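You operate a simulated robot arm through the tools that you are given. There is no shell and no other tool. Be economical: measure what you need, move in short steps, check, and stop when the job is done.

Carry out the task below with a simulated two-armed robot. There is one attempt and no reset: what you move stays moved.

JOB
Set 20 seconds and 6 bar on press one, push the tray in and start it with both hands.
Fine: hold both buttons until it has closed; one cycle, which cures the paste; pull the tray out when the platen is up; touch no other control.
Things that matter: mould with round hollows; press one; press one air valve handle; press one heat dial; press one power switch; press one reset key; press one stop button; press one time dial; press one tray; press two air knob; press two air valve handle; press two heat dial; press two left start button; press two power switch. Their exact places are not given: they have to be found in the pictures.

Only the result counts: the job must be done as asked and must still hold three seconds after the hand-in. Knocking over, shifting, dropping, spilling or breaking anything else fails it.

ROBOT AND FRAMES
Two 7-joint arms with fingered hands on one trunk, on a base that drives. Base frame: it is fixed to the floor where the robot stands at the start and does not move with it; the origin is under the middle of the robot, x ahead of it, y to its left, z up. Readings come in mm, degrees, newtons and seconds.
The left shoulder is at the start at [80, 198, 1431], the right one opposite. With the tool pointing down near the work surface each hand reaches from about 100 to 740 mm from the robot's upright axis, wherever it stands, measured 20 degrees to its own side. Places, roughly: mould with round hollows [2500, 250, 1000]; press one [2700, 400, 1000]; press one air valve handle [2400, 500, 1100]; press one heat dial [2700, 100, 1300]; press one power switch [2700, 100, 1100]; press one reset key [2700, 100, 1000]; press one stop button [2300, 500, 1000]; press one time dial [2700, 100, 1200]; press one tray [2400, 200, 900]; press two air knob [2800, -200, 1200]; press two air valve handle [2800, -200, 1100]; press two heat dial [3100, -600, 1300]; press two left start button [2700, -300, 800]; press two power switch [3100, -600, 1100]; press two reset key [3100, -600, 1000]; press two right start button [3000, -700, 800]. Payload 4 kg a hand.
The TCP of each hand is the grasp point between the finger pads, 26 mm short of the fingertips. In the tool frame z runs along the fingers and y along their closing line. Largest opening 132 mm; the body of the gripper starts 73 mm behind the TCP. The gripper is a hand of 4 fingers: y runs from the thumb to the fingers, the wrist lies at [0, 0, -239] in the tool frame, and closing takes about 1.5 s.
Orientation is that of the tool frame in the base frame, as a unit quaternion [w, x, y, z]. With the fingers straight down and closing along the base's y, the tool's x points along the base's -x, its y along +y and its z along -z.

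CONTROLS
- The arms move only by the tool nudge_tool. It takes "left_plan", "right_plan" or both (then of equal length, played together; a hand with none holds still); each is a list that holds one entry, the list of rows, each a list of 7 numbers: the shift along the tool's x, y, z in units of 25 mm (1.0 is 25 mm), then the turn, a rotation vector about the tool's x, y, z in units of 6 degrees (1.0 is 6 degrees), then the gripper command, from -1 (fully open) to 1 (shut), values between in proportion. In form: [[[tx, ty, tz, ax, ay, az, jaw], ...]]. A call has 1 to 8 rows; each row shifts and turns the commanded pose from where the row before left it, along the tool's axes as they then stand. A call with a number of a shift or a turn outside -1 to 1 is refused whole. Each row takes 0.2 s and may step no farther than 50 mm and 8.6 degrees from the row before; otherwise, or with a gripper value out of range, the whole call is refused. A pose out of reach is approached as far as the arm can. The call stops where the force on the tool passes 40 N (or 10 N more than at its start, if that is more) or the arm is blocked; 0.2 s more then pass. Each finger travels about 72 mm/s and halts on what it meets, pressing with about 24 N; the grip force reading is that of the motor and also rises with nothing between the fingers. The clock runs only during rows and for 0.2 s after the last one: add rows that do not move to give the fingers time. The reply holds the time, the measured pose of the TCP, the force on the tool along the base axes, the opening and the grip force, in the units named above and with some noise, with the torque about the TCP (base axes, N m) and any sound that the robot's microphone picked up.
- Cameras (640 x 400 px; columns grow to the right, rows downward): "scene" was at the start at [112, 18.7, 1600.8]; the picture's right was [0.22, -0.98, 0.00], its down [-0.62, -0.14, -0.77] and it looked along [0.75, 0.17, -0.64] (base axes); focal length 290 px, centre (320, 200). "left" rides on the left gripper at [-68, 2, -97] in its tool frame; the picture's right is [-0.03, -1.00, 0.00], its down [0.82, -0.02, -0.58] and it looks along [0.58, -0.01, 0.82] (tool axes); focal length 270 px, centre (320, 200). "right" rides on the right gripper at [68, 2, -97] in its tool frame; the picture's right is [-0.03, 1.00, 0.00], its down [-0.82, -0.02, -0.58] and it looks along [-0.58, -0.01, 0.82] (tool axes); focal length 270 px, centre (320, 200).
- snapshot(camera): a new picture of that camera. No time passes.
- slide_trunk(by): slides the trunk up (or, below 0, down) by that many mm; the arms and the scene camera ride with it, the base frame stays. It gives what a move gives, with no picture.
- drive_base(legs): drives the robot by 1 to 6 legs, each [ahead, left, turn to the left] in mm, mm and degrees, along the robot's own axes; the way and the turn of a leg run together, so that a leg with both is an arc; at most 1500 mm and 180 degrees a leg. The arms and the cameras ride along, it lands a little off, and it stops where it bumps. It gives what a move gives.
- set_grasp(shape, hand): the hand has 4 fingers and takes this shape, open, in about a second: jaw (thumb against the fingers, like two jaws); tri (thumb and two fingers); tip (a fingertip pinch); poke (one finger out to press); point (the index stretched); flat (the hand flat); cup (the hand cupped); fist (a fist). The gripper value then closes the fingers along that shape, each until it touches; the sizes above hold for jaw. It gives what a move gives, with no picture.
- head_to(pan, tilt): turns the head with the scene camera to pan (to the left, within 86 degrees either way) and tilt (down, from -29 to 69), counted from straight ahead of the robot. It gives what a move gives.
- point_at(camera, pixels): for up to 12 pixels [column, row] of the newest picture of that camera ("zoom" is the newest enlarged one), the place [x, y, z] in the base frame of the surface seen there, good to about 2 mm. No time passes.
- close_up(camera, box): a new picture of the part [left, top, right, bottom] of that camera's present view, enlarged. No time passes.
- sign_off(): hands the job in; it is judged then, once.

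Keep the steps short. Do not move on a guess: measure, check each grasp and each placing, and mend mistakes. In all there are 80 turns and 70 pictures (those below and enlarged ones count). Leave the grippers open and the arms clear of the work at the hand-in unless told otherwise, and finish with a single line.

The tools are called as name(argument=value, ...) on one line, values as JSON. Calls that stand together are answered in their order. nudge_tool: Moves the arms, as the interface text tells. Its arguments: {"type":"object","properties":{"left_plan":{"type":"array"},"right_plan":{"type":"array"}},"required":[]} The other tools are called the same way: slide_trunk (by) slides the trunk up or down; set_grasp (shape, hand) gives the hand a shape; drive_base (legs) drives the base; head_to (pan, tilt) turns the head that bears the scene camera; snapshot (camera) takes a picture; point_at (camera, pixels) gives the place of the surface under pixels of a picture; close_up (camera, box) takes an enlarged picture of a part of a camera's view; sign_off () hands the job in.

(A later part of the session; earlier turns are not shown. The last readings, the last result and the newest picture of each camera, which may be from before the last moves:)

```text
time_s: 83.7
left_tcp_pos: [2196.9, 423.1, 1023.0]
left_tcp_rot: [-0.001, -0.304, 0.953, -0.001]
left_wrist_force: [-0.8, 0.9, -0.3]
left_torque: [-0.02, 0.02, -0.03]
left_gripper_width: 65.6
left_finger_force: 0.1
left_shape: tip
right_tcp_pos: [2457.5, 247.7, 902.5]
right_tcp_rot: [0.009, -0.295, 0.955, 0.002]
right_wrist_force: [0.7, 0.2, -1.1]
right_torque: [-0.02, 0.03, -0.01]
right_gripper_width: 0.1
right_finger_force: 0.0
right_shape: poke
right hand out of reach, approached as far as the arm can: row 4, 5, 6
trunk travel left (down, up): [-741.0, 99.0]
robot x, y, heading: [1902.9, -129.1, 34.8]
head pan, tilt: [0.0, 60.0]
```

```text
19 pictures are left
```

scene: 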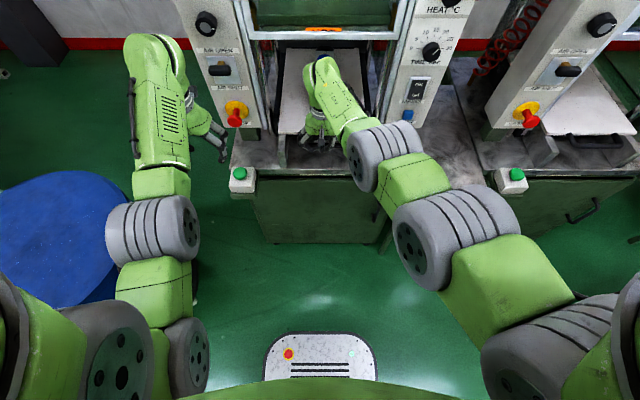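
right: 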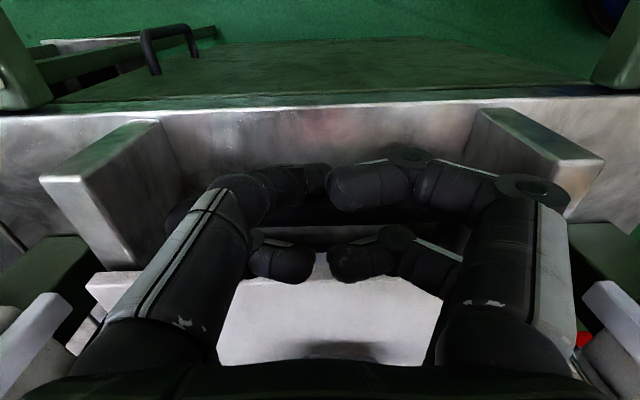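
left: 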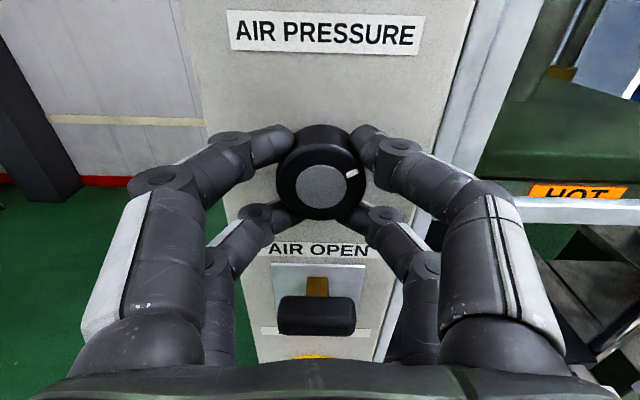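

I compare with press two's tray, which sits fully in, to know the end position.

point_at(camera="scene", pixels=[[597, 129], [570, 131], [597, 142], [517, 175], [520, 93], [575, 85], [295, 131], [285, 131], [238, 173], [408, 90], [215, 95], [355, 120]])

```text
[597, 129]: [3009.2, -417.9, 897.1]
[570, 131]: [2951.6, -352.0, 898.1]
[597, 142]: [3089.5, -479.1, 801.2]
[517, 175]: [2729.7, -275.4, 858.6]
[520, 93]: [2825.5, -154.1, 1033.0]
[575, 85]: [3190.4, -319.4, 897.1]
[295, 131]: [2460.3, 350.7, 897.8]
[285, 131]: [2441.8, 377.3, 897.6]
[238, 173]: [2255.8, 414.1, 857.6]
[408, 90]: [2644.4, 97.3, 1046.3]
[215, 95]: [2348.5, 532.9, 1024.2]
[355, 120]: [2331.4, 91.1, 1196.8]
```

Press one's tray edge is now 131 mm beyond the button line (press two's: 117) – nearly or fully in. I reposition (hand back 50, base +50) and push gently to feel the stop.

nudge_tool(right_plan=[[[0.7, 0, 0, 0, 0, 0, 1], [0.7, 0, 0, 0, 0, 0, 1], [0.7, 0, 0, 0, 0, 0, 1]]])

drive_base(legs=[[50, 0, 0]])

nudge_tool(right_plan=[[[-0.4, 0, 0, 0, 0, 0, 1], [-0.4, 0, 0, 0, 0, 0, 1], [-0.4, 0, 0, 0, 0, 0, 1], [-0.4, 0, 0, 0, 0, 0, 1]]])

snapshot(camera="scene")

```text
time_s: 84.5
left_tcp_pos: [2198.5, 422.2, 1022.9]
left_tcp_rot: [-0.001, -0.304, 0.953, -0.001]
left_wrist_force: [0.6, -0.1, -0.5]
left_torque: [0.01, -0.03, -0.01]
left_gripper_width: 65.4
left_finger_force: 0.0
left_shape: tip
right_tcp_pos: [2413.6, 216.4, 901.3]
right_tcp_rot: [0.009, -0.295, 0.956, 0.002]
right_wrist_force: [-1.1, -0.1, -0.3]
right_torque: [0.0, -0.03, 0.02]
right_gripper_width: 0.0
right_finger_force: 0.1
right_shape: poke
trunk travel left (down, up): [-741.0, 99.0]
robot x, y, heading: [1902.8, -134.3, 34.9]
head pan, tilt: [0.0, 60.0]
```

```text
time_s: 85.4
left_tcp_pos: [2232.5, 446.8, 1027.1]
left_tcp_rot: [0.003, -0.304, 0.953, 0.001]
left_wrist_force: [-0.8, -0.6, -0.6]
left_torque: [0.01, -0.09, 0.02]
left_gripper_width: 65.8
left_finger_force: 0.0
left_shape: tip
right_tcp_pos: [2449.1, 242.7, 905.9]
right_tcp_rot: [0.012, -0.296, 0.955, 0.004]
right_wrist_force: [-0.9, -0.7, 0.3]
right_torque: [0.0, -0.05, 0.02]
right_gripper_width: 0.1
right_finger_force: 0.0
right_shape: poke
trunk travel left (down, up): [-741.0, 99.0]
robot x, y, heading: [1947.0, -106.0, 35.2]
head pan, tilt: [0.0, 60.0]
```

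```text
time_s: 86.2
left_tcp_pos: [2235.7, 447.6, 1025.1]
left_tcp_rot: [0.001, -0.304, 0.953, 0.0]
left_wrist_force: [0.2, -0.6, -0.1]
left_torque: [-0.01, 0.02, -0.03]
left_gripper_width: 65.6
left_finger_force: 0.0
left_shape: tip
right_tcp_pos: [2464.3, 252.0, 895.5]
right_tcp_rot: [-0.006, -0.292, 0.956, -0.002]
right_wrist_force: [-21.4, -16.7, 11.2]
right_torque: [-0.2, 0.01, -0.35]
right_gripper_width: 0.0
right_finger_force: 0.1
right_shape: poke
trunk travel left (down, up): [-741.0, 99.0]
robot x, y, heading: [1943.4, -103.3, 35.0]
head pan, tilt: [0.0, 60.0]
stopped in row 3 (right hand): the force on the tool passed its limit at 48 N (the readings are from after the stop); the commanded pose is now the measured one
```

```text
18 pictures are left
```

scene: 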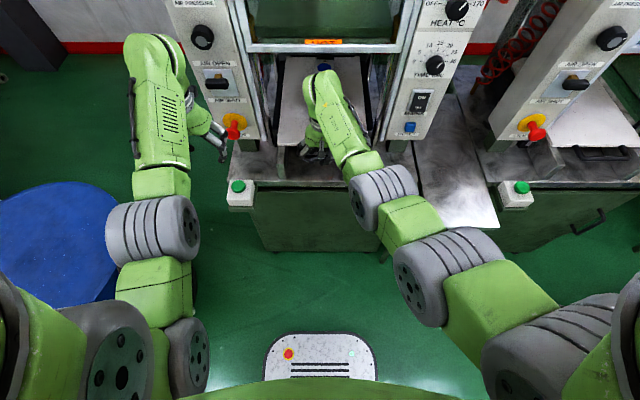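

The stop was felt (27 N horizontally): tray is fully in. Next: left hand to poke shape; right hand goes up, clear of the handle, then both over their buttons.

set_grasp(shape="poke", hand="left")

nudge_tool(right_plan=[[[0.35, 0, -0.8, 0, 0, 0, 1], [0.35, 0, -0.8, 0, 0, 0, 1], [0.35, 0, -0.8, 0, 0, 0, 1], [0.35, 0, -0.8, 0, 0, 0, 1], [0.35, -1, -0.3, 0, 0, 0, 1], [0.35, -1, -0.3, 0, 0, 0, 1], [0.35, -1, 0, 0, 0, 0, 1], [0.35, -1, 0, 0, 0, 0, 1]]])

nudge_tool(left_plan=[[[0, -0.27, 0, 0, 0, 0, 1], [0, -0.27, 0, 0, 0, 0, 1], [0, -0.27, 0, 0, 0, 0, 1], [0, -0.27, 0, 0, 0, 0, 1], [0, -0.27, 0, 0, 0, 0, 1], [0, -0.27, 0, 0, 0, 0, 1]]], right_plan=[[[0, -0.97, 0, 0, 0, 0, 1], [0, -0.97, 0, 0, 0, 0, 1], [0, -0.97, 0, 0, 0, 0, 1], [0, -0.97, 0, 0, 0, 0, 1], [0, -0.97, 0, 0, 0, 0, 1], [0, -0.97, 0, 0, 0, 0, 1]]])

snapshot(camera="left")

snapshot(camera="right")

```text
time_s: 87.1
left_tcp_pos: [2233.3, 448.0, 1025.2]
left_tcp_rot: [0.001, -0.305, 0.952, -0.001]
left_wrist_force: [0.3, 0.3, 0.0]
left_torque: [0.0, -0.01, -0.01]
left_gripper_width: 0.0
left_finger_force: 0.0
left_shape: poke
right_tcp_pos: [2465.0, 253.6, 895.8]
right_tcp_rot: [-0.002, -0.295, 0.956, -0.001]
right_wrist_force: [-19.9, -13.7, 3.4]
right_torque: [-0.07, 0.06, -0.33]
right_gripper_width: 0.1
right_finger_force: 0.0
right_shape: poke
trunk travel left (down, up): [-741.0, 99.0]
robot x, y, heading: [1940.7, -106.5, 35.1]
head pan, tilt: [0.0, 60.0]
```

```text
time_s: 88.9
left_tcp_pos: [2236.5, 450.4, 1023.8]
left_tcp_rot: [-0.001, -0.304, 0.953, -0.001]
left_wrist_force: [-0.5, -0.5, -0.3]
left_torque: [-0.01, 0.02, 0.01]
left_gripper_width: 0.1
left_finger_force: 0.0
left_shape: poke
right_tcp_pos: [2468.0, 135.3, 992.1]
right_tcp_rot: [-0.002, -0.295, 0.955, -0.001]
right_wrist_force: [0.7, 0.4, -0.3]
right_torque: [0.04, -0.01, 0.04]
right_gripper_width: 0.0
right_finger_force: 0.1
right_shape: poke
trunk travel left (down, up): [-741.0, 99.0]
robot x, y, heading: [1945.0, -105.3, 35.3]
head pan, tilt: [0.0, 60.0]
```

```text
time_s: 90.3
left_tcp_pos: [2262.1, 415.6, 1022.1]
left_tcp_rot: [0.0, -0.304, 0.953, 0.0]
left_wrist_force: [-0.5, -0.2, -0.2]
left_torque: [0.0, 0.01, -0.03]
left_gripper_width: 0.0
left_finger_force: 0.1
left_shape: poke
right_tcp_pos: [2549.8, 12.1, 991.8]
right_tcp_rot: [-0.004, -0.295, 0.956, -0.001]
right_wrist_force: [-0.6, -0.1, -0.1]
right_torque: [-0.02, -0.01, 0.03]
right_gripper_width: 0.0
right_finger_force: 0.0
right_shape: poke
trunk travel left (down, up): [-741.0, 99.0]
robot x, y, heading: [1946.1, -106.7, 34.8]
head pan, tilt: [0.0, 60.0]
```

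```text
17 pictures are left
```

left: 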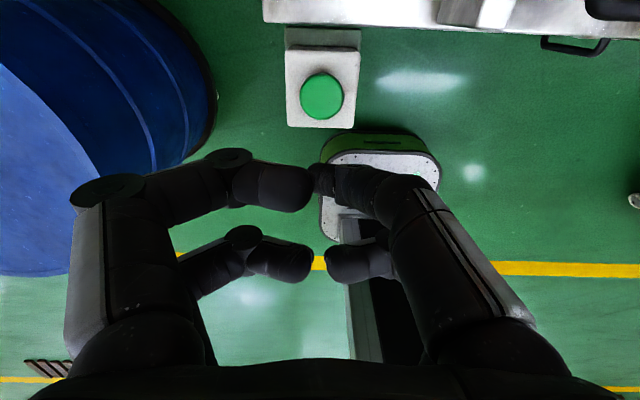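

```text
16 pictures are left
```

right: 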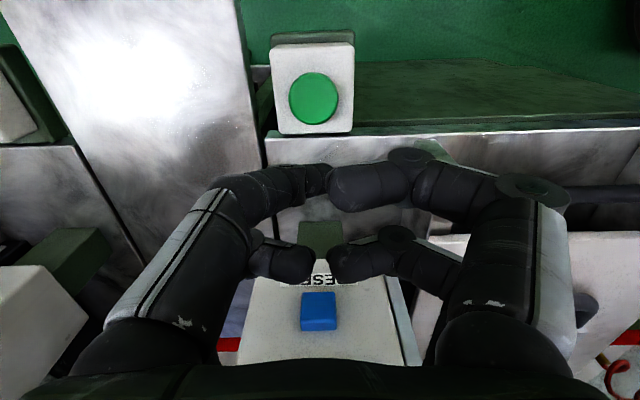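

Both are above their buttons. Fine corrections (left 10 mm back, right 4 mm right) and descend to just above the buttons (TCP z≈900).

nudge_tool(left_plan=[[[0.2, -0.05, 0.8, 0, 0, 0, 1], [0.2, -0.05, 0.8, 0, 0, 0, 1], [0, 0, 0.8, 0, 0, 0, 1], [0, 0, 0.8, 0, 0, 0, 1], [0, 0, 0.8, 0, 0, 0, 1], [0, 0, 0.8, 0, 0, 0, 1]]], right_plan=[[[0, -0.08, 0.6, 0, 0, 0, 1], [0, -0.08, 0.6, 0, 0, 0, 1], [0, 0, 0.6, 0, 0, 0, 1], [0, 0, 0.6, 0, 0, 0, 1], [0, 0, 0.6, 0, 0, 0, 1], [0, 0, 0.6, 0, 0, 0, 1]]])

snapshot(camera="left")

snapshot(camera="right")

```text
time_s: 91.7
left_tcp_pos: [2254.5, 411.4, 900.5]
left_tcp_rot: [0.0, -0.304, 0.953, -0.001]
left_wrist_force: [0.0, 0.1, -0.5]
left_torque: [0.02, -0.02, -0.01]
left_gripper_width: 0.3
left_finger_force: 0.1
left_shape: poke
right_tcp_pos: [2549.9, 9.0, 899.9]
right_tcp_rot: [-0.002, -0.293, 0.956, -0.001]
right_wrist_force: [0.3, 0.3, 0.7]
right_torque: [0.01, -0.01, 0.02]
right_gripper_width: 0.2
right_finger_force: 0.2
right_shape: poke
trunk travel left (down, up): [-741.0, 99.0]
robot x, y, heading: [1945.4, -104.6, 35.2]
head pan, tilt: [0.0, 60.0]
```

```text
15 pictures are left
```

left: 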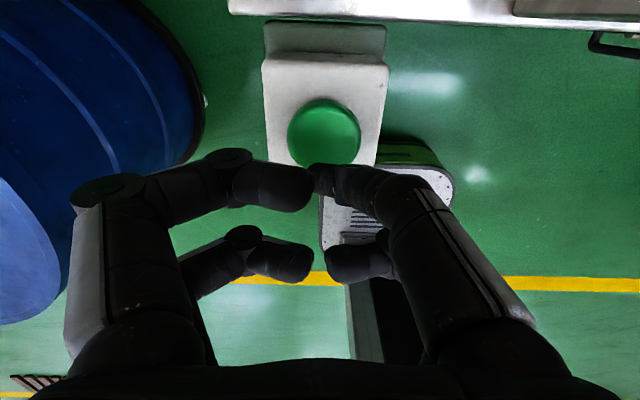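

```text
14 pictures are left
```

right: 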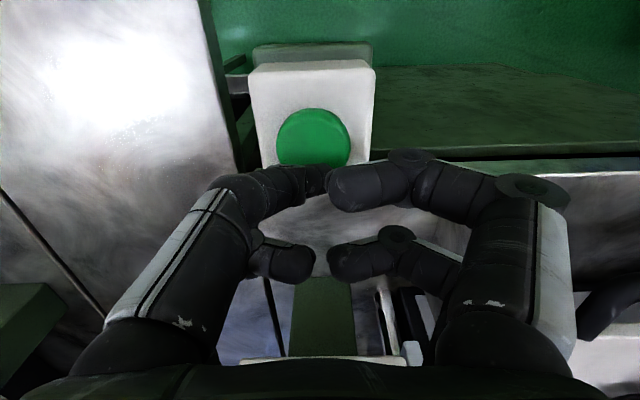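

point_at(camera="right", pixels=[[313, 110], [313, 137], [313, 160], [278, 140], [348, 140], [313, 178], [345, 200], [300, 195], [300, 178], [290, 270]])

point_at(camera="left", pixels=[[325, 102], [325, 132], [325, 160], [289, 132], [361, 132], [330, 175], [290, 200], [290, 185], [300, 185], [350, 265]])

```text
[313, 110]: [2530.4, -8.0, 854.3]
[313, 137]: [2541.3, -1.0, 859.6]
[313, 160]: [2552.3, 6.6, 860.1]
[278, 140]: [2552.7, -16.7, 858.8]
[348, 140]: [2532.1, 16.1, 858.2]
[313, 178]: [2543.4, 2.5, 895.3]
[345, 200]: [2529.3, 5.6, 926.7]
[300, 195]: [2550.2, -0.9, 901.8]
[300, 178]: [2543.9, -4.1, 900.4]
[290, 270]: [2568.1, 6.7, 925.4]
```

```text
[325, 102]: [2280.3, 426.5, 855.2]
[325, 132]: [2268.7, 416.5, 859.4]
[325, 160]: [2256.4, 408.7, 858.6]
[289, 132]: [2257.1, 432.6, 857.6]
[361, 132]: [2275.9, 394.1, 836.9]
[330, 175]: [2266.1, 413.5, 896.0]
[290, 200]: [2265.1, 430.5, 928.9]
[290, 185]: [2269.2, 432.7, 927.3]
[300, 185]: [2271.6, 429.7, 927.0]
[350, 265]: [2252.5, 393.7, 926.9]
```

Fingertips sit ~6 mm off-centre; I correct (right 6 back, 3 right; left 6 forward, 3 right) and go 10 mm lower. Then a joint slow press.

nudge_tool(left_plan=[[[-0.24, -0.1, 0.2, 0, 0, 0, 1], [0, 0, 0.2, 0, 0, 0, 1]]], right_plan=[[[0.24, -0.12, 0.2, 0, 0, 0, 1], [0, 0, 0.2, 0, 0, 0, 1]]])

nudge_tool(left_plan=[[[0, 0, 0.16, 0, 0, 0, 1], [0, 0, 0.16, 0, 0, 0, 1], [0, 0, 0.16, 0, 0, 0, 1], [0, 0, 0.16, 0, 0, 0, 1]]], right_plan=[[[0, 0, 0.16, 0, 0, 0, 1], [0, 0, 0.16, 0, 0, 0, 1], [0, 0, 0.16, 0, 0, 0, 1], [0, 0, 0.16, 0, 0, 0, 1]]])

```text
time_s: 92.3
left_tcp_pos: [2261.6, 413.0, 892.5]
left_tcp_rot: [0.0, -0.304, 0.953, -0.001]
left_wrist_force: [0.8, -0.2, -0.1]
left_torque: [0.0, 0.02, 0.01]
left_gripper_width: 0.0
left_finger_force: 0.1
left_shape: poke
right_tcp_pos: [2547.3, 2.6, 889.0]
right_tcp_rot: [-0.003, -0.296, 0.955, -0.002]
right_wrist_force: [-0.4, -0.4, 0.6]
right_torque: [0.01, -0.01, 0.03]
right_gripper_width: 0.1
right_finger_force: 0.0
right_shape: poke
trunk travel left (down, up): [-741.0, 99.0]
robot x, y, heading: [1941.4, -102.3, 35.0]
head pan, tilt: [0.0, 60.0]
```

```text
time_s: 93.3
left_tcp_pos: [2261.2, 410.8, 880.8]
left_tcp_rot: [0.003, -0.303, 0.953, 0.001]
left_wrist_force: [1.7, -0.6, 13.2]
left_torque: [0.02, -0.06, 0.0]
left_gripper_width: 0.2
left_finger_force: 0.1
left_shape: poke
right_tcp_pos: [2546.7, 3.3, 879.6]
right_tcp_rot: [0.002, -0.295, 0.955, 0.0]
right_wrist_force: [1.5, -1.9, 22.4]
right_torque: [-0.04, 0.01, 0.01]
right_gripper_width: 0.2
right_finger_force: 0.1
right_shape: poke
trunk travel left (down, up): [-741.0, 99.0]
robot x, y, heading: [1946.3, -105.4, 35.2]
head pan, tilt: [0.0, 60.0]
heard: click, click
```

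Two clicks heard, both buttons under load. Hold with slight extra press and watch the press.

nudge_tool(left_plan=[[[0, 0, 0.08, 0, 0, 0, 1], [0, 0, 0, 0, 0, 0, 1], [0, 0, 0, 0, 0, 0, 1], [0, 0, 0, 0, 0, 0, 1], [0, 0, 0, 0, 0, 0, 1], [0, 0, 0, 0, 0, 0, 1]]], right_plan=[[[0, 0, 0.02, 0, 0, 0, 1], [0, 0, 0, 0, 0, 0, 1], [0, 0, 0, 0, 0, 0, 1], [0, 0, 0, 0, 0, 0, 1], [0, 0, 0, 0, 0, 0, 1], [0, 0, 0, 0, 0, 0, 1]]])

head_to(pan=-2, tilt=28)

snapshot(camera="scene")

```text
time_s: 94.7
left_tcp_pos: [2260.4, 409.5, 879.4]
left_tcp_rot: [0.002, -0.304, 0.953, 0.0]
left_wrist_force: [8.7, 1.5, 28.2]
left_torque: [0.16, -0.25, -0.03]
left_gripper_width: 0.2
left_finger_force: 0.1
left_shape: poke
right_tcp_pos: [2547.5, 0.8, 877.1]
right_tcp_rot: [0.001, -0.294, 0.956, 0.0]
right_wrist_force: [10.2, 1.8, 31.7]
right_torque: [0.12, -0.21, -0.07]
right_gripper_width: 0.4
right_finger_force: 0.1
right_shape: poke
trunk travel left (down, up): [-741.0, 99.0]
robot x, y, heading: [1942.7, -104.0, 35.0]
head pan, tilt: [0.0, 60.0]
```

```text
time_s: 95.7
left_tcp_pos: [2258.6, 407.8, 878.9]
left_tcp_rot: [0.002, -0.305, 0.952, 0.001]
left_wrist_force: [3.0, 0.3, 25.7]
left_torque: [0.19, -0.02, -0.04]
left_gripper_width: 0.0
left_finger_force: 0.0
left_shape: poke
right_tcp_pos: [2545.0, -0.2, 878.3]
right_tcp_rot: [0.001, -0.294, 0.956, 0.0]
right_wrist_force: [7.4, 0.4, 31.3]
right_torque: [0.05, -0.12, -0.01]
right_gripper_width: 0.1
right_finger_force: 0.0
right_shape: poke
trunk travel left (down, up): [-741.0, 99.0]
robot x, y, heading: [1944.1, -100.9, 35.1]
head pan, tilt: [-2.0, 28.0]
```

```text
13 pictures are left
```

scene: 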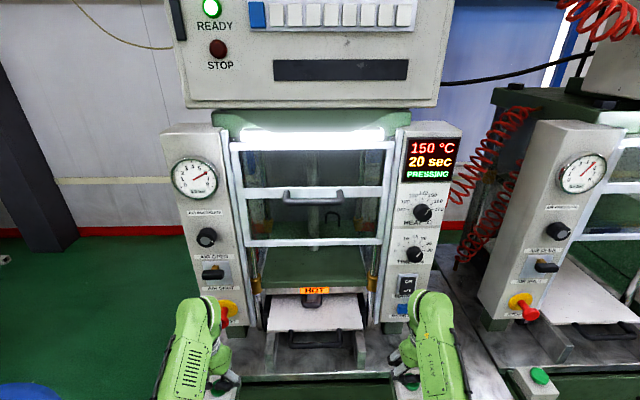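

Display says PRESSING; platen is coming down. Keep holding.

nudge_tool(left_plan=[[[0, 0, 0, 0, 0, 0, 1], [0, 0, 0, 0, 0, 0, 1], [0, 0, 0, 0, 0, 0, 1], [0, 0, 0, 0, 0, 0, 1], [0, 0, 0, 0, 0, 0, 1], [0, 0, 0, 0, 0, 0, 1], [0, 0, 0, 0, 0, 0, 1], [0, 0, 0, 0, 0, 0, 1]]], right_plan=[[[0, 0, 0, 0, 0, 0, 1], [0, 0, 0, 0, 0, 0, 1], [0, 0, 0, 0, 0, 0, 1], [0, 0, 0, 0, 0, 0, 1], [0, 0, 0, 0, 0, 0, 1], [0, 0, 0, 0, 0, 0, 1], [0, 0, 0, 0, 0, 0, 1], [0, 0, 0, 0, 0, 0, 1]]])

close_up(camera="scene", box=[220, 120, 480, 360])

```text
time_s: 97.5
left_tcp_pos: [2258.8, 408.1, 877.4]
left_tcp_rot: [0.001, -0.305, 0.952, 0.001]
left_wrist_force: [-1.2, -0.1, 22.7]
left_torque: [0.04, 0.03, -0.02]
left_gripper_width: 0.0
left_finger_force: 0.1
left_shape: poke
right_tcp_pos: [2545.1, 0.4, 877.6]
right_tcp_rot: [0.0, -0.294, 0.956, -0.001]
right_wrist_force: [7.6, -0.6, 31.1]
right_torque: [0.07, -0.17, -0.02]
right_gripper_width: 0.0
right_finger_force: 0.0
right_shape: poke
trunk travel left (down, up): [-741.0, 99.0]
robot x, y, heading: [1949.9, -100.3, 35.2]
head pan, tilt: [-2.0, 28.0]
```

```text
1.67 times, centred on (350, 240) of scene
```

zoom: 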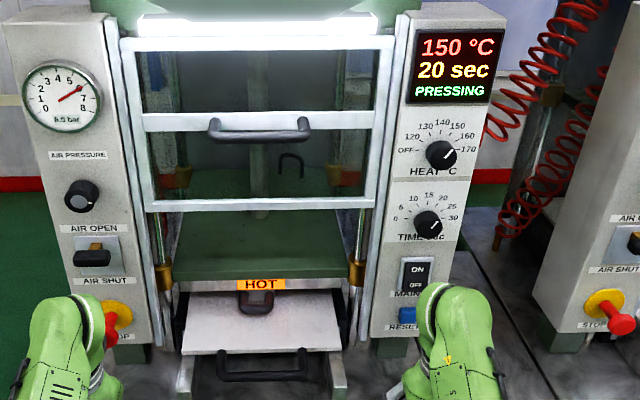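

HOT plate is at the same height as 2 s ago — it looks closed. I hold a few seconds more to be safe and read again.

nudge_tool(left_plan=[[[0, 0, 0, 0, 0, 0, 1], [0, 0, 0, 0, 0, 0, 1], [0, 0, 0, 0, 0, 0, 1], [0, 0, 0, 0, 0, 0, 1], [0, 0, 0, 0, 0, 0, 1], [0, 0, 0, 0, 0, 0, 1], [0, 0, 0, 0, 0, 0, 1], [0, 0, 0, 0, 0, 0, 1]]], right_plan=[[[0, 0, 0, 0, 0, 0, 1], [0, 0, 0, 0, 0, 0, 1], [0, 0, 0, 0, 0, 0, 1], [0, 0, 0, 0, 0, 0, 1], [0, 0, 0, 0, 0, 0, 1], [0, 0, 0, 0, 0, 0, 1], [0, 0, 0, 0, 0, 0, 1], [0, 0, 0, 0, 0, 0, 1]]])

nudge_tool(left_plan=[[[0, 0, 0, 0, 0, 0, 1], [0, 0, 0, 0, 0, 0, 1], [0, 0, 0, 0, 0, 0, 1], [0, 0, 0, 0, 0, 0, 1], [0, 0, 0, 0, 0, 0, 1], [0, 0, 0, 0, 0, 0, 1], [0, 0, 0, 0, 0, 0, 1], [0, 0, 0, 0, 0, 0, 1]]], right_plan=[[[0, 0, 0, 0, 0, 0, 1], [0, 0, 0, 0, 0, 0, 1], [0, 0, 0, 0, 0, 0, 1], [0, 0, 0, 0, 0, 0, 1], [0, 0, 0, 0, 0, 0, 1], [0, 0, 0, 0, 0, 0, 1], [0, 0, 0, 0, 0, 0, 1], [0, 0, 0, 0, 0, 0, 1]]])

close_up(camera="scene", box=[220, 120, 480, 360])

```text
time_s: 99.3
left_tcp_pos: [2258.9, 407.8, 877.8]
left_tcp_rot: [0.001, -0.304, 0.953, 0.0]
left_wrist_force: [-3.4, -0.6, 21.4]
left_torque: [0.02, 0.09, 0.01]
left_gripper_width: 0.0
left_finger_force: 0.1
left_shape: poke
right_tcp_pos: [2546.0, 2.5, 877.3]
right_tcp_rot: [0.0, -0.294, 0.956, 0.0]
right_wrist_force: [8.0, -0.6, 30.3]
right_torque: [0.06, -0.18, -0.03]
right_gripper_width: 0.0
right_finger_force: 0.0
right_shape: poke
trunk travel left (down, up): [-741.0, 99.0]
robot x, y, heading: [1945.9, -102.8, 35.3]
head pan, tilt: [-2.0, 28.0]
```

```text
time_s: 101.1
left_tcp_pos: [2258.7, 408.3, 878.7]
left_tcp_rot: [0.002, -0.304, 0.953, 0.001]
left_wrist_force: [-4.1, -1.1, 20.5]
left_torque: [0.04, 0.12, 0.0]
left_gripper_width: 0.0
left_finger_force: 0.1
left_shape: poke
right_tcp_pos: [2546.2, 2.0, 877.9]
right_tcp_rot: [-0.001, -0.294, 0.956, 0.0]
right_wrist_force: [9.1, -0.7, 29.9]
right_torque: [0.01, -0.17, 0.01]
right_gripper_width: 0.0
right_finger_force: 0.0
right_shape: poke
trunk travel left (down, up): [-741.0, 99.0]
robot x, y, heading: [1941.9, -103.2, 34.9]
head pan, tilt: [-2.0, 28.0]
```

```text
1.67 times, centred on (350, 240) of scene
```

zoom: 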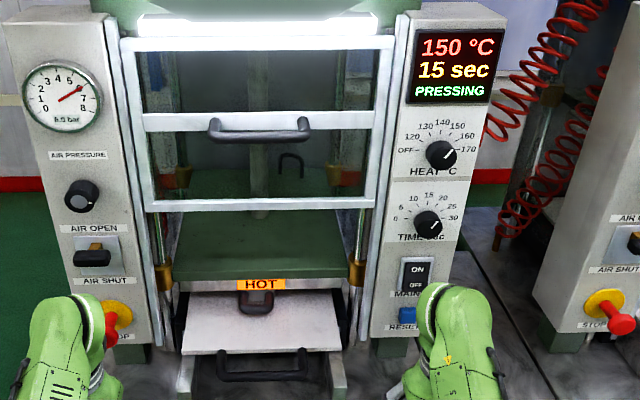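

Countdown runs (15 sec left): closed and curing. Release both buttons straight up 100 mm.

nudge_tool(left_plan=[[[0, 0, -0.8, 0, 0, 0, 1], [0, 0, -0.8, 0, 0, 0, 1], [0, 0, -0.8, 0, 0, 0, 1], [0, 0, -0.8, 0, 0, 0, 1], [0, 0, -0.8, 0, 0, 0, 1]]], right_plan=[[[0, 0, -0.8, 0, 0, 0, 1], [0, 0, -0.8, 0, 0, 0, 1], [0, 0, -0.8, 0, 0, 0, 1], [0, 0, -0.8, 0, 0, 0, 1], [0, 0, -0.8, 0, 0, 0, 1]]])

nudge_tool(left_plan=[[[0, -1, 0, 0, 0, 0, 1], [0, -1, 0, 0, 0, 0, 1], [0, -1, 0, 0, 0, 0, 1], [0, -1, 0, 0, 0, 0, 1], [0, -1, 0, 0, 0, 0, 1], [0, -1, 0, 0, 0, 0, 1], [0, -1, 0, 0, 0, 0, 1], [0, -1, 0, 0, 0, 0, 1]]])

```text
time_s: 102.3
left_tcp_pos: [2262.1, 410.9, 975.5]
left_tcp_rot: [-0.001, -0.304, 0.953, -0.001]
left_wrist_force: [0.0, 0.3, 0.1]
left_torque: [0.0, 0.0, -0.01]
left_gripper_width: 0.0
left_finger_force: 0.0
left_shape: poke
right_tcp_pos: [2546.7, 4.5, 972.7]
right_tcp_rot: [-0.003, -0.294, 0.956, -0.001]
right_wrist_force: [0.5, 0.2, 0.1]
right_torque: [0.03, -0.03, 0.0]
right_gripper_width: 0.0
right_finger_force: 0.0
right_shape: poke
trunk travel left (down, up): [-741.0, 99.0]
robot x, y, heading: [1941.8, -100.2, 35.0]
head pan, tilt: [-2.0, 28.0]
```

```text
time_s: 104.1
left_tcp_pos: [2378.1, 246.1, 974.9]
left_tcp_rot: [0.0, -0.304, 0.953, 0.0]
left_wrist_force: [0.4, 0.6, -0.6]
left_torque: [0.0, 0.0, -0.01]
left_gripper_width: 0.1
left_finger_force: 0.0
left_shape: poke
right_tcp_pos: [2546.8, 5.8, 972.8]
right_tcp_rot: [-0.003, -0.294, 0.956, -0.001]
right_wrist_force: [0.2, 0.1, -0.4]
right_torque: [0.02, 0.0, 0.03]
right_gripper_width: 0.0
right_finger_force: 0.2
right_shape: poke
trunk travel left (down, up): [-741.0, 99.0]
robot x, y, heading: [1942.7, -102.1, 35.2]
head pan, tilt: [-2.0, 28.0]
```

Left hand is moving to the handle line. I centre it and wait for the cycle to end.

nudge_tool(left_plan=[[[0, -0.85, 0, 0, 0, 0, 1], [0, -0.85, 0, 0, 0, 0, 1], [0, 0, 0, 0, 0, 0, 1], [0, 0, 0, 0, 0, 0, 1], [0, 0, 0, 0, 0, 0, 1], [0, 0, 0, 0, 0, 0, 1], [0, 0, 0, 0, 0, 0, 1], [0, 0, 0, 0, 0, 0, 1]]])

nudge_tool(left_plan=[[[0, 0, 0, 0, 0, 0, 1], [0, 0, 0, 0, 0, 0, 1], [0, 0, 0, 0, 0, 0, 1], [0, 0, 0, 0, 0, 0, 1], [0, 0, 0, 0, 0, 0, 1], [0, 0, 0, 0, 0, 0, 1], [0, 0, 0, 0, 0, 0, 1], [0, 0, 0, 0, 0, 0, 1]]])

nudge_tool(left_plan=[[[0, 0, 0, 0, 0, 0, 1], [0, 0, 0, 0, 0, 0, 1], [0, 0, 0, 0, 0, 0, 1], [0, 0, 0, 0, 0, 0, 1], [0, 0, 0, 0, 0, 0, 1], [0, 0, 0, 0, 0, 0, 1], [0, 0, 0, 0, 0, 0, 1], [0, 0, 0, 0, 0, 0, 1]]])

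nudge_tool(left_plan=[[[0, 0, 0, 0, 0, 0, 1], [0, 0, 0, 0, 0, 0, 1], [0, 0, 0, 0, 0, 0, 1], [0, 0, 0, 0, 0, 0, 1], [0, 0, 0, 0, 0, 0, 1], [0, 0, 0, 0, 0, 0, 1], [0, 0, 0, 0, 0, 0, 1], [0, 0, 0, 0, 0, 0, 1]]])

nudge_tool(left_plan=[[[0, 0, 0, 0, 0, 0, 1], [0, 0, 0, 0, 0, 0, 1], [0, 0, 0, 0, 0, 0, 1], [0, 0, 0, 0, 0, 0, 1], [0, 0, 0, 0, 0, 0, 1], [0, 0, 0, 0, 0, 0, 1], [0, 0, 0, 0, 0, 0, 1], [0, 0, 0, 0, 0, 0, 1]]])

nudge_tool(left_plan=[[[0, 0, 0, 0, 0, 0, 1], [0, 0, 0, 0, 0, 0, 1], [0, 0, 0, 0, 0, 0, 1], [0, 0, 0, 0, 0, 0, 1], [0, 0, 0, 0, 0, 0, 1], [0, 0, 0, 0, 0, 0, 1], [0, 0, 0, 0, 0, 0, 1], [0, 0, 0, 0, 0, 0, 1]]])

nudge_tool(left_plan=[[[0, 0, 0, 0, 0, 0, 1], [0, 0, 0, 0, 0, 0, 1], [0, 0, 0, 0, 0, 0, 1], [0, 0, 0, 0, 0, 0, 1], [0, 0, 0, 0, 0, 0, 1], [0, 0, 0, 0, 0, 0, 1], [0, 0, 0, 0, 0, 0, 1], [0, 0, 0, 0, 0, 0, 1]]])

nudge_tool(left_plan=[[[0, 0, 0, 0, 0, 0, 1], [0, 0, 0, 0, 0, 0, 1], [0, 0, 0, 0, 0, 0, 1], [0, 0, 0, 0, 0, 0, 1], [0, 0, 0, 0, 0, 0, 1], [0, 0, 0, 0, 0, 0, 1], [0, 0, 0, 0, 0, 0, 1], [0, 0, 0, 0, 0, 0, 1]]])

nudge_tool(left_plan=[[[0, 0, 0, 0, 0, 0, 1], [0, 0, 0, 0, 0, 0, 1], [0, 0, 0, 0, 0, 0, 1], [0, 0, 0, 0, 0, 0, 1], [0, 0, 0, 0, 0, 0, 1], [0, 0, 0, 0, 0, 0, 1], [0, 0, 0, 0, 0, 0, 1], [0, 0, 0, 0, 0, 0, 1]]])

snapshot(camera="scene")

```text
time_s: 105.9
left_tcp_pos: [2401.5, 216.1, 974.2]
left_tcp_rot: [-0.001, -0.304, 0.953, 0.0]
left_wrist_force: [-0.3, 0.1, -0.3]
left_torque: [-0.03, -0.01, 0.01]
left_gripper_width: 0.1
left_finger_force: 0.0
left_shape: poke
right_tcp_pos: [2546.8, 5.1, 973.3]
right_tcp_rot: [-0.003, -0.294, 0.956, -0.001]
right_wrist_force: [-0.1, -0.2, 1.3]
right_torque: [-0.03, 0.02, -0.03]
right_gripper_width: 0.3
right_finger_force: 0.0
right_shape: poke
trunk travel left (down, up): [-741.0, 99.0]
robot x, y, heading: [1943.8, -108.5, 35.1]
head pan, tilt: [-2.0, 28.0]
```

```text
time_s: 107.7
left_tcp_pos: [2401.3, 216.2, 974.4]
left_tcp_rot: [-0.001, -0.304, 0.953, -0.001]
left_wrist_force: [0.7, -0.2, -1.8]
left_torque: [0.01, 0.0, 0.0]
left_gripper_width: 0.4
left_finger_force: 0.1
left_shape: poke
right_tcp_pos: [2546.8, 5.6, 973.2]
right_tcp_rot: [-0.004, -0.294, 0.956, -0.001]
right_wrist_force: [0.4, 0.2, 0.0]
right_torque: [0.0, 0.02, 0.04]
right_gripper_width: 0.0
right_finger_force: 0.0
right_shape: poke
trunk travel left (down, up): [-741.0, 99.0]
robot x, y, heading: [1944.0, -103.5, 35.0]
head pan, tilt: [-2.0, 28.0]
```

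```text
time_s: 109.5
left_tcp_pos: [2402.1, 216.5, 973.3]
left_tcp_rot: [-0.001, -0.304, 0.953, 0.0]
left_wrist_force: [0.0, 0.2, -0.4]
left_torque: [0.0, -0.01, 0.01]
left_gripper_width: 0.0
left_finger_force: 0.1
left_shape: poke
right_tcp_pos: [2546.7, 5.7, 972.9]
right_tcp_rot: [-0.003, -0.294, 0.956, -0.001]
right_wrist_force: [0.3, -0.7, 0.1]
right_torque: [-0.02, 0.01, -0.03]
right_gripper_width: 0.2
right_finger_force: 0.0
right_shape: poke
trunk travel left (down, up): [-741.0, 99.0]
robot x, y, heading: [1944.5, -104.8, 35.2]
head pan, tilt: [-2.0, 28.0]
```

```text
time_s: 111.3
left_tcp_pos: [2403.1, 214.9, 973.3]
left_tcp_rot: [-0.001, -0.304, 0.953, 0.0]
left_wrist_force: [1.1, 1.2, 0.2]
left_torque: [0.01, 0.0, -0.02]
left_gripper_width: 0.2
left_finger_force: 0.0
left_shape: poke
right_tcp_pos: [2547.1, 5.3, 972.2]
right_tcp_rot: [-0.003, -0.295, 0.956, -0.001]
right_wrist_force: [0.5, -0.5, -0.2]
right_torque: [0.0, 0.01, 0.0]
right_gripper_width: 0.0
right_finger_force: 0.0
right_shape: poke
trunk travel left (down, up): [-741.0, 99.0]
robot x, y, heading: [1945.0, -100.4, 35.0]
head pan, tilt: [-2.0, 28.0]
```

```text
time_s: 113.1
left_tcp_pos: [2401.9, 216.0, 973.8]
left_tcp_rot: [-0.001, -0.304, 0.953, 0.0]
left_wrist_force: [-0.5, -0.4, -0.5]
left_torque: [-0.04, 0.01, 0.01]
left_gripper_width: 0.1
left_finger_force: 0.1
left_shape: poke
right_tcp_pos: [2548.4, 4.5, 974.0]
right_tcp_rot: [-0.003, -0.294, 0.956, -0.001]
right_wrist_force: [-0.4, -0.4, 0.2]
right_torque: [0.02, -0.01, 0.01]
right_gripper_width: 0.1
right_finger_force: 0.0
right_shape: poke
trunk travel left (down, up): [-741.0, 99.0]
robot x, y, heading: [1944.4, -105.9, 35.2]
head pan, tilt: [-2.0, 28.0]
```

```text
time_s: 114.9
left_tcp_pos: [2402.3, 214.9, 974.1]
left_tcp_rot: [0.0, -0.304, 0.953, 0.0]
left_wrist_force: [-0.8, 0.1, 0.6]
left_torque: [0.0, 0.02, -0.01]
left_gripper_width: 0.3
left_finger_force: 0.1
left_shape: poke
right_tcp_pos: [2547.3, 5.6, 973.3]
right_tcp_rot: [-0.004, -0.294, 0.956, -0.001]
right_wrist_force: [0.1, 0.6, 0.7]
right_torque: [-0.03, -0.01, -0.01]
right_gripper_width: 0.3
right_finger_force: 0.1
right_shape: poke
trunk travel left (down, up): [-741.0, 99.0]
robot x, y, heading: [1943.4, -104.9, 35.3]
head pan, tilt: [-2.0, 28.0]
```

```text
time_s: 116.7
left_tcp_pos: [2401.5, 214.8, 973.7]
left_tcp_rot: [-0.001, -0.303, 0.953, 0.0]
left_wrist_force: [0.4, -0.3, -0.7]
left_torque: [0.02, 0.03, 0.0]
left_gripper_width: 0.2
left_finger_force: 0.1
left_shape: poke
right_tcp_pos: [2547.1, 4.4, 972.3]
right_tcp_rot: [-0.003, -0.294, 0.956, -0.001]
right_wrist_force: [0.2, 1.0, -0.5]
right_torque: [-0.01, 0.01, -0.05]
right_gripper_width: 0.1
right_finger_force: 0.0
right_shape: poke
trunk travel left (down, up): [-741.0, 99.0]
robot x, y, heading: [1945.1, -103.0, 35.1]
head pan, tilt: [-2.0, 28.0]
```

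```text
time_s: 118.5
left_tcp_pos: [2402.3, 215.3, 973.7]
left_tcp_rot: [0.0, -0.304, 0.953, 0.0]
left_wrist_force: [1.1, -0.5, 0.0]
left_torque: [0.01, 0.01, 0.01]
left_gripper_width: 0.0
left_finger_force: 0.0
left_shape: poke
right_tcp_pos: [2546.2, 4.5, 973.7]
right_tcp_rot: [-0.003, -0.294, 0.956, -0.001]
right_wrist_force: [0.2, -0.6, -0.5]
right_torque: [0.0, -0.04, 0.02]
right_gripper_width: 0.1
right_finger_force: 0.1
right_shape: poke
trunk travel left (down, up): [-741.0, 99.0]
robot x, y, heading: [1945.7, -103.8, 35.3]
head pan, tilt: [-2.0, 28.0]
```

```text
time_s: 120.3
left_tcp_pos: [2402.9, 215.7, 973.4]
left_tcp_rot: [-0.001, -0.304, 0.953, -0.001]
left_wrist_force: [-0.5, -1.0, -0.5]
left_torque: [0.02, -0.02, 0.01]
left_gripper_width: 0.0
left_finger_force: 0.1
left_shape: poke
right_tcp_pos: [2546.8, 4.2, 972.3]
right_tcp_rot: [-0.003, -0.295, 0.956, -0.001]
right_wrist_force: [0.7, -0.2, -0.2]
right_torque: [0.02, -0.01, 0.01]
right_gripper_width: 0.0
right_finger_force: 0.0
right_shape: poke
trunk travel left (down, up): [-741.0, 99.0]
robot x, y, heading: [1944.1, -102.4, 35.2]
head pan, tilt: [-2.0, 28.0]
```

```text
10 pictures are left
```

scene: 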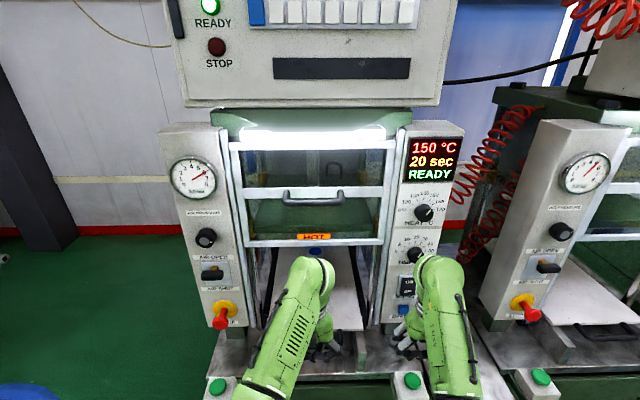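

Platen is up, READY. I move the left hand over the handle gap (u≈2183) at TCP z≈940 and check.

nudge_tool(left_plan=[[[-0.75, -0.02, 0, 0, 0, 0, 1], [-0.75, -0.02, 0, 0, 0, 0, 1], [-0.75, -0.02, 0, 0, 0, 0, 1], [-0.75, -0.02, 0, 0, 0, 0, 1], [-0.75, 0, 0, 0, 0, 0, 1], [0, 0, 0.6, 0, 0, 0, 1], [0, 0, 0.6, 0, 0, 0, 1]]])

snapshot(camera="left")

```text
time_s: 121.9
left_tcp_pos: [2479.5, 265.7, 945.4]
left_tcp_rot: [0.0, -0.304, 0.953, -0.001]
left_wrist_force: [-0.3, -0.6, -0.5]
left_torque: [0.02, 0.01, 0.0]
left_gripper_width: 0.0
left_finger_force: 0.2
left_shape: poke
right_tcp_pos: [2546.9, 5.3, 973.8]
right_tcp_rot: [-0.004, -0.294, 0.956, -0.002]
right_wrist_force: [-0.6, 0.1, -0.4]
right_torque: [-0.01, 0.01, 0.0]
right_gripper_width: 0.0
right_finger_force: 0.0
right_shape: poke
trunk travel left (down, up): [-741.0, 99.0]
robot x, y, heading: [1939.4, -104.7, 35.1]
head pan, tilt: [-2.0, 28.0]
```

```text
9 pictures are left
```

left: 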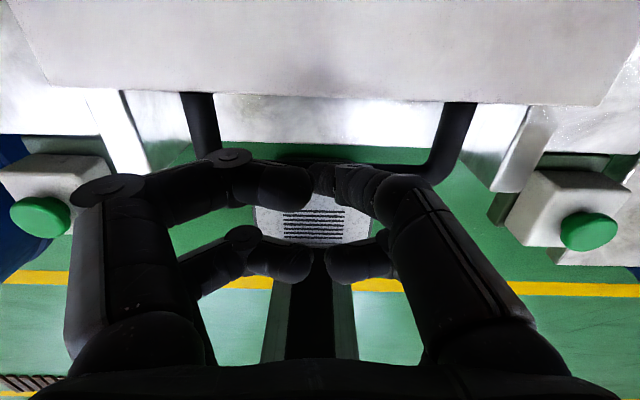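

point_at(camera="left", pixels=[[410, 168], [425, 160], [310, 163], [330, 92], [460, 115], [205, 120], [330, 175], [320, 185], [330, 130], [270, 162]])

```text
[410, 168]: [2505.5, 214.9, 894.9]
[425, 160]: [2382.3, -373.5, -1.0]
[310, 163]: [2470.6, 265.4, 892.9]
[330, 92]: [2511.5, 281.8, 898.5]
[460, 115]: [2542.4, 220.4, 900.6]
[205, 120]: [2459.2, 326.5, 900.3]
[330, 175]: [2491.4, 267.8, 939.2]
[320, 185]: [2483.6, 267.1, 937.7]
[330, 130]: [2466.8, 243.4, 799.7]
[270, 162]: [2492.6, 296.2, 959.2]
```

Bar spans u≈2165–2177, tray edge 2218; my finger is at ≈2188. I go 7 mm further in and lower 45 mm into the gap.

nudge_tool(left_plan=[[[-0.28, 0, 0, 0, 0, 0, 1], [0, 0, 0.6, 0, 0, 0, 1], [0, 0, 0.6, 0, 0, 0, 1], [0, 0, 0.3, 0, 0, 0, 1], [0, 0, 0.3, 0, 0, 0, 1]]])

snapshot(camera="left")

```text
time_s: 123.1
left_tcp_pos: [2485.3, 270.1, 900.2]
left_tcp_rot: [0.0, -0.305, 0.952, 0.0]
left_wrist_force: [-0.8, -0.2, 0.1]
left_torque: [-0.01, -0.02, 0.01]
left_gripper_width: 0.0
left_finger_force: 0.0
left_shape: poke
right_tcp_pos: [2547.4, 5.0, 973.2]
right_tcp_rot: [-0.004, -0.295, 0.956, -0.001]
right_wrist_force: [-0.2, 0.2, -0.4]
right_torque: [0.0, 0.02, -0.01]
right_gripper_width: 0.0
right_finger_force: 0.2
right_shape: poke
trunk travel left (down, up): [-741.0, 99.0]
robot x, y, heading: [1945.0, -103.6, 35.0]
head pan, tilt: [-2.0, 28.0]
```

```text
8 pictures are left
```

left: 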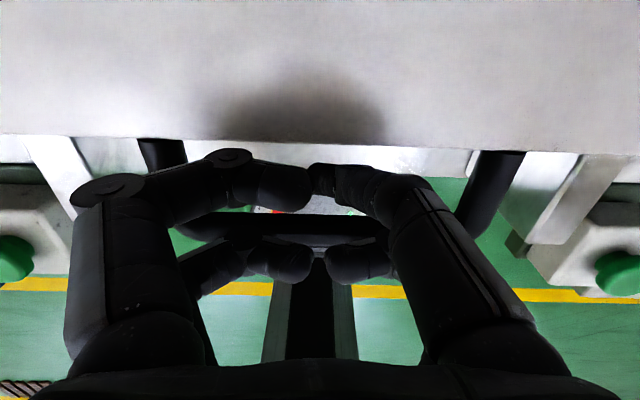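

The long fingers are in the gap with the bar behind them. Pull 50 mm gently with the arm, then 240 mm by driving back.

nudge_tool(left_plan=[[[0.5, 0, 0, 0, 0, 0, 1], [0.5, 0, 0, 0, 0, 0, 1], [0.5, 0, 0, 0, 0, 0, 1], [0.5, 0, 0, 0, 0, 0, 1]]])

snapshot(camera="left")

```text
time_s: 124.1
left_tcp_pos: [2443.5, 239.9, 899.8]
left_tcp_rot: [-0.001, -0.304, 0.953, -0.001]
left_wrist_force: [-0.5, 0.2, -0.9]
left_torque: [0.04, -0.01, -0.03]
left_gripper_width: 0.0
left_finger_force: 0.1
left_shape: poke
right_tcp_pos: [2547.6, 5.6, 974.7]
right_tcp_rot: [-0.003, -0.295, 0.956, -0.001]
right_wrist_force: [0.0, -0.3, -0.2]
right_torque: [-0.01, 0.03, -0.01]
right_gripper_width: 0.0
right_finger_force: 0.0
right_shape: poke
trunk travel left (down, up): [-741.0, 99.0]
robot x, y, heading: [1944.9, -106.5, 35.2]
head pan, tilt: [-2.0, 28.0]
```

```text
7 pictures are left
```

left: 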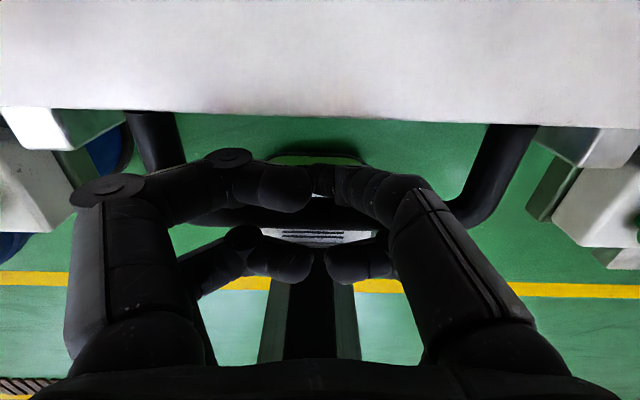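

Tray follows. Drive back 300 mm with the hook.

drive_base(legs=[[-300, 0, 0]])

head_to(pan=0, tilt=45)

snapshot(camera="scene")

```text
time_s: 126.1
left_tcp_pos: [2196.3, 69.5, 899.8]
left_tcp_rot: [-0.001, -0.306, 0.952, -0.001]
left_wrist_force: [0.9, 0.4, 0.2]
left_torque: [0.01, -0.01, 0.01]
left_gripper_width: 0.0
left_finger_force: 0.0
left_shape: poke
right_tcp_pos: [2300.2, -165.4, 971.5]
right_tcp_rot: [-0.004, -0.297, 0.955, -0.001]
right_wrist_force: [-0.4, 0.0, 0.5]
right_torque: [0.01, 0.01, 0.0]
right_gripper_width: 0.0
right_finger_force: 0.1
right_shape: poke
trunk travel left (down, up): [-741.0, 99.0]
robot x, y, heading: [1696.9, -277.8, 35.3]
head pan, tilt: [-2.0, 28.0]
```

```text
time_s: 126.9
left_tcp_pos: [2195.2, 69.1, 900.8]
left_tcp_rot: [0.0, -0.306, 0.952, -0.001]
left_wrist_force: [0.2, -0.4, 0.8]
left_torque: [-0.01, 0.04, -0.02]
left_gripper_width: 0.1
left_finger_force: 0.1
left_shape: poke
right_tcp_pos: [2299.5, -166.4, 973.5]
right_tcp_rot: [-0.003, -0.297, 0.955, -0.002]
right_wrist_force: [-0.1, 0.2, 0.0]
right_torque: [0.0, 0.0, -0.01]
right_gripper_width: 0.0
right_finger_force: 0.1
right_shape: poke
trunk travel left (down, up): [-741.0, 99.0]
robot x, y, heading: [1695.5, -278.3, 35.3]
head pan, tilt: [0.0, 45.0]
```

```text
6 pictures are left
```

scene: 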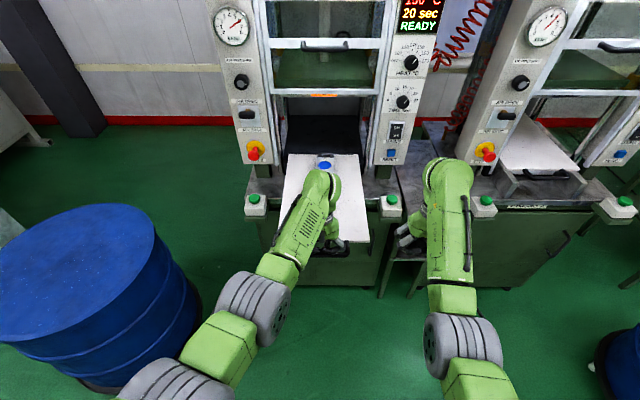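

Tray is almost fully out (about 55 mm short of its starting place). Drive back 55 mm more and measure.

drive_base(legs=[[-55, 0, 0]])

snapshot(camera="scene")

```text
time_s: 128.1
left_tcp_pos: [2143.7, 35.8, 901.3]
left_tcp_rot: [0.004, -0.306, 0.952, 0.005]
left_wrist_force: [8.8, 3.5, -7.0]
left_torque: [0.11, -0.13, 0.04]
left_gripper_width: 0.0
left_finger_force: 0.1
left_shape: poke
right_tcp_pos: [2248.7, -203.7, 975.5]
right_tcp_rot: [-0.002, -0.296, 0.955, -0.002]
right_wrist_force: [-0.4, 0.3, -0.3]
right_torque: [0.04, -0.01, -0.01]
right_gripper_width: 0.0
right_finger_force: 0.0
right_shape: poke
trunk travel left (down, up): [-741.0, 99.0]
robot x, y, heading: [1647.9, -311.8, 35.2]
head pan, tilt: [0.0, 45.0]
stopped in leg 1: the force on the tool passed its limit at 47 N (the readings are from after the stop); the commanded pose is now the measured one
```

```text
5 pictures are left
```

scene: 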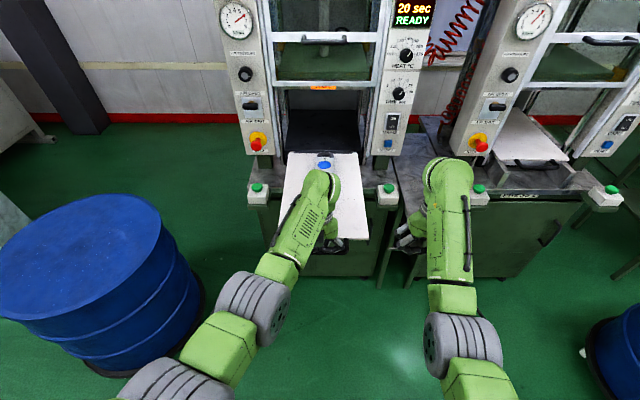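

The outer stop was felt – the tray is fully out. Ease 8 mm forward, lift out straight up, then back away.

nudge_tool(left_plan=[[[-0.35, 0, 0, 0, 0, 0, 1], [0, 0, -0.6, 0, 0, 0, 1], [0, 0, -0.8, 0, 0, 0, 1], [0, 0, -0.8, 0, 0, 0, 1], [0, 0, -0.8, 0, 0, 0, 1], [0, 0, -0.8, 0, 0, 0, 1]]])

drive_base(legs=[[-300, 0, 0]])

set_grasp(shape="jaw", hand="left")

set_grasp(shape="jaw", hand="right")

head_to(pan=0, tilt=25)

snapshot(camera="scene")

```text
time_s: 129.5
left_tcp_pos: [2152.4, 43.0, 994.2]
left_tcp_rot: [0.002, -0.305, 0.952, 0.004]
left_wrist_force: [0.3, -0.1, -0.3]
left_torque: [0.01, -0.03, -0.01]
left_gripper_width: 0.0
left_finger_force: 0.0
left_shape: poke
right_tcp_pos: [2250.7, -201.3, 973.1]
right_tcp_rot: [-0.004, -0.297, 0.955, -0.002]
right_wrist_force: [-0.1, -0.2, 0.2]
right_torque: [-0.03, 0.01, 0.03]
right_gripper_width: 0.1
right_finger_force: 0.0
right_shape: poke
trunk travel left (down, up): [-741.0, 99.0]
robot x, y, heading: [1649.6, -312.8, 35.1]
head pan, tilt: [0.0, 45.0]
```

```text
time_s: 131.4
left_tcp_pos: [1927.0, -117.5, 992.3]
left_tcp_rot: [0.0, -0.307, 0.952, 0.002]
left_wrist_force: [0.2, 0.1, -1.8]
left_torque: [0.0, 0.03, -0.02]
left_gripper_width: 0.2
left_finger_force: 0.1
left_shape: poke
right_tcp_pos: [2024.8, -360.0, 971.8]
right_tcp_rot: [-0.004, -0.297, 0.955, -0.003]
right_wrist_force: [-0.2, 0.1, -1.1]
right_torque: [0.0, 0.01, 0.01]
right_gripper_width: 0.2
right_finger_force: 0.0
right_shape: poke
trunk travel left (down, up): [-741.0, 99.0]
robot x, y, heading: [1422.0, -476.6, 35.3]
head pan, tilt: [0.0, 45.0]
```

```text
time_s: 132.3
left_tcp_pos: [1924.9, -117.7, 994.1]
left_tcp_rot: [0.001, -0.306, 0.952, 0.003]
left_wrist_force: [0.0, -1.1, 0.2]
left_torque: [0.04, -0.03, -0.01]
left_gripper_width: 131.9
left_finger_force: 0.1
left_shape: jaw
right_tcp_pos: [2022.8, -361.0, 974.2]
right_tcp_rot: [-0.002, -0.298, 0.955, -0.002]
right_wrist_force: [0.1, -0.1, 0.6]
right_torque: [0.01, 0.03, -0.01]
right_gripper_width: 0.1
right_finger_force: 0.0
right_shape: poke
trunk travel left (down, up): [-741.0, 99.0]
robot x, y, heading: [1421.8, -476.7, 35.4]
head pan, tilt: [0.0, 45.0]
```

```text
time_s: 133.2
left_tcp_pos: [1925.6, -117.0, 994.6]
left_tcp_rot: [0.001, -0.307, 0.952, 0.003]
left_wrist_force: [0.3, -0.7, -0.3]
left_torque: [-0.01, 0.03, 0.02]
left_gripper_width: 131.9
left_finger_force: 0.0
left_shape: jaw
right_tcp_pos: [2023.9, -361.9, 972.3]
right_tcp_rot: [-0.003, -0.298, 0.955, -0.002]
right_wrist_force: [-0.4, 0.5, 0.0]
right_torque: [0.03, 0.01, -0.01]
right_gripper_width: 131.9
right_finger_force: 0.0
right_shape: jaw
trunk travel left (down, up): [-741.0, 99.0]
robot x, y, heading: [1421.9, -474.8, 35.5]
head pan, tilt: [0.0, 45.0]
```

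```text
time_s: 134.1
left_tcp_pos: [1925.6, -118.1, 993.6]
left_tcp_rot: [0.002, -0.307, 0.952, 0.004]
left_wrist_force: [0.3, -0.4, -0.7]
left_torque: [0.01, 0.0, 0.02]
left_gripper_width: 132.1
left_finger_force: 0.0
left_shape: jaw
right_tcp_pos: [2022.7, -360.8, 973.4]
right_tcp_rot: [-0.004, -0.297, 0.955, -0.001]
right_wrist_force: [0.1, -0.2, -0.7]
right_torque: [-0.03, 0.02, -0.02]
right_gripper_width: 131.7
right_finger_force: 0.1
right_shape: jaw
trunk travel left (down, up): [-741.0, 99.0]
robot x, y, heading: [1420.9, -470.6, 35.5]
head pan, tilt: [0.0, 25.0]
```

```text
4 pictures are left
```

scene: 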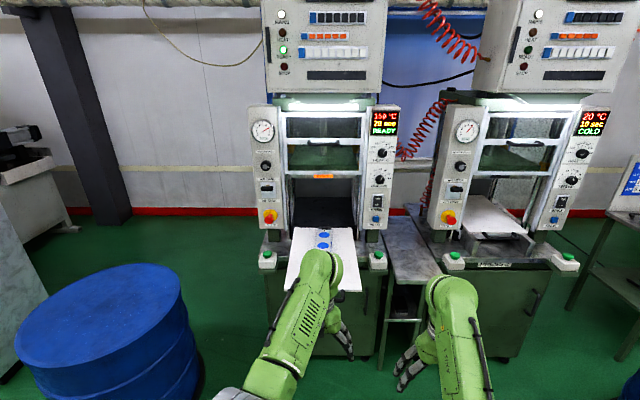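

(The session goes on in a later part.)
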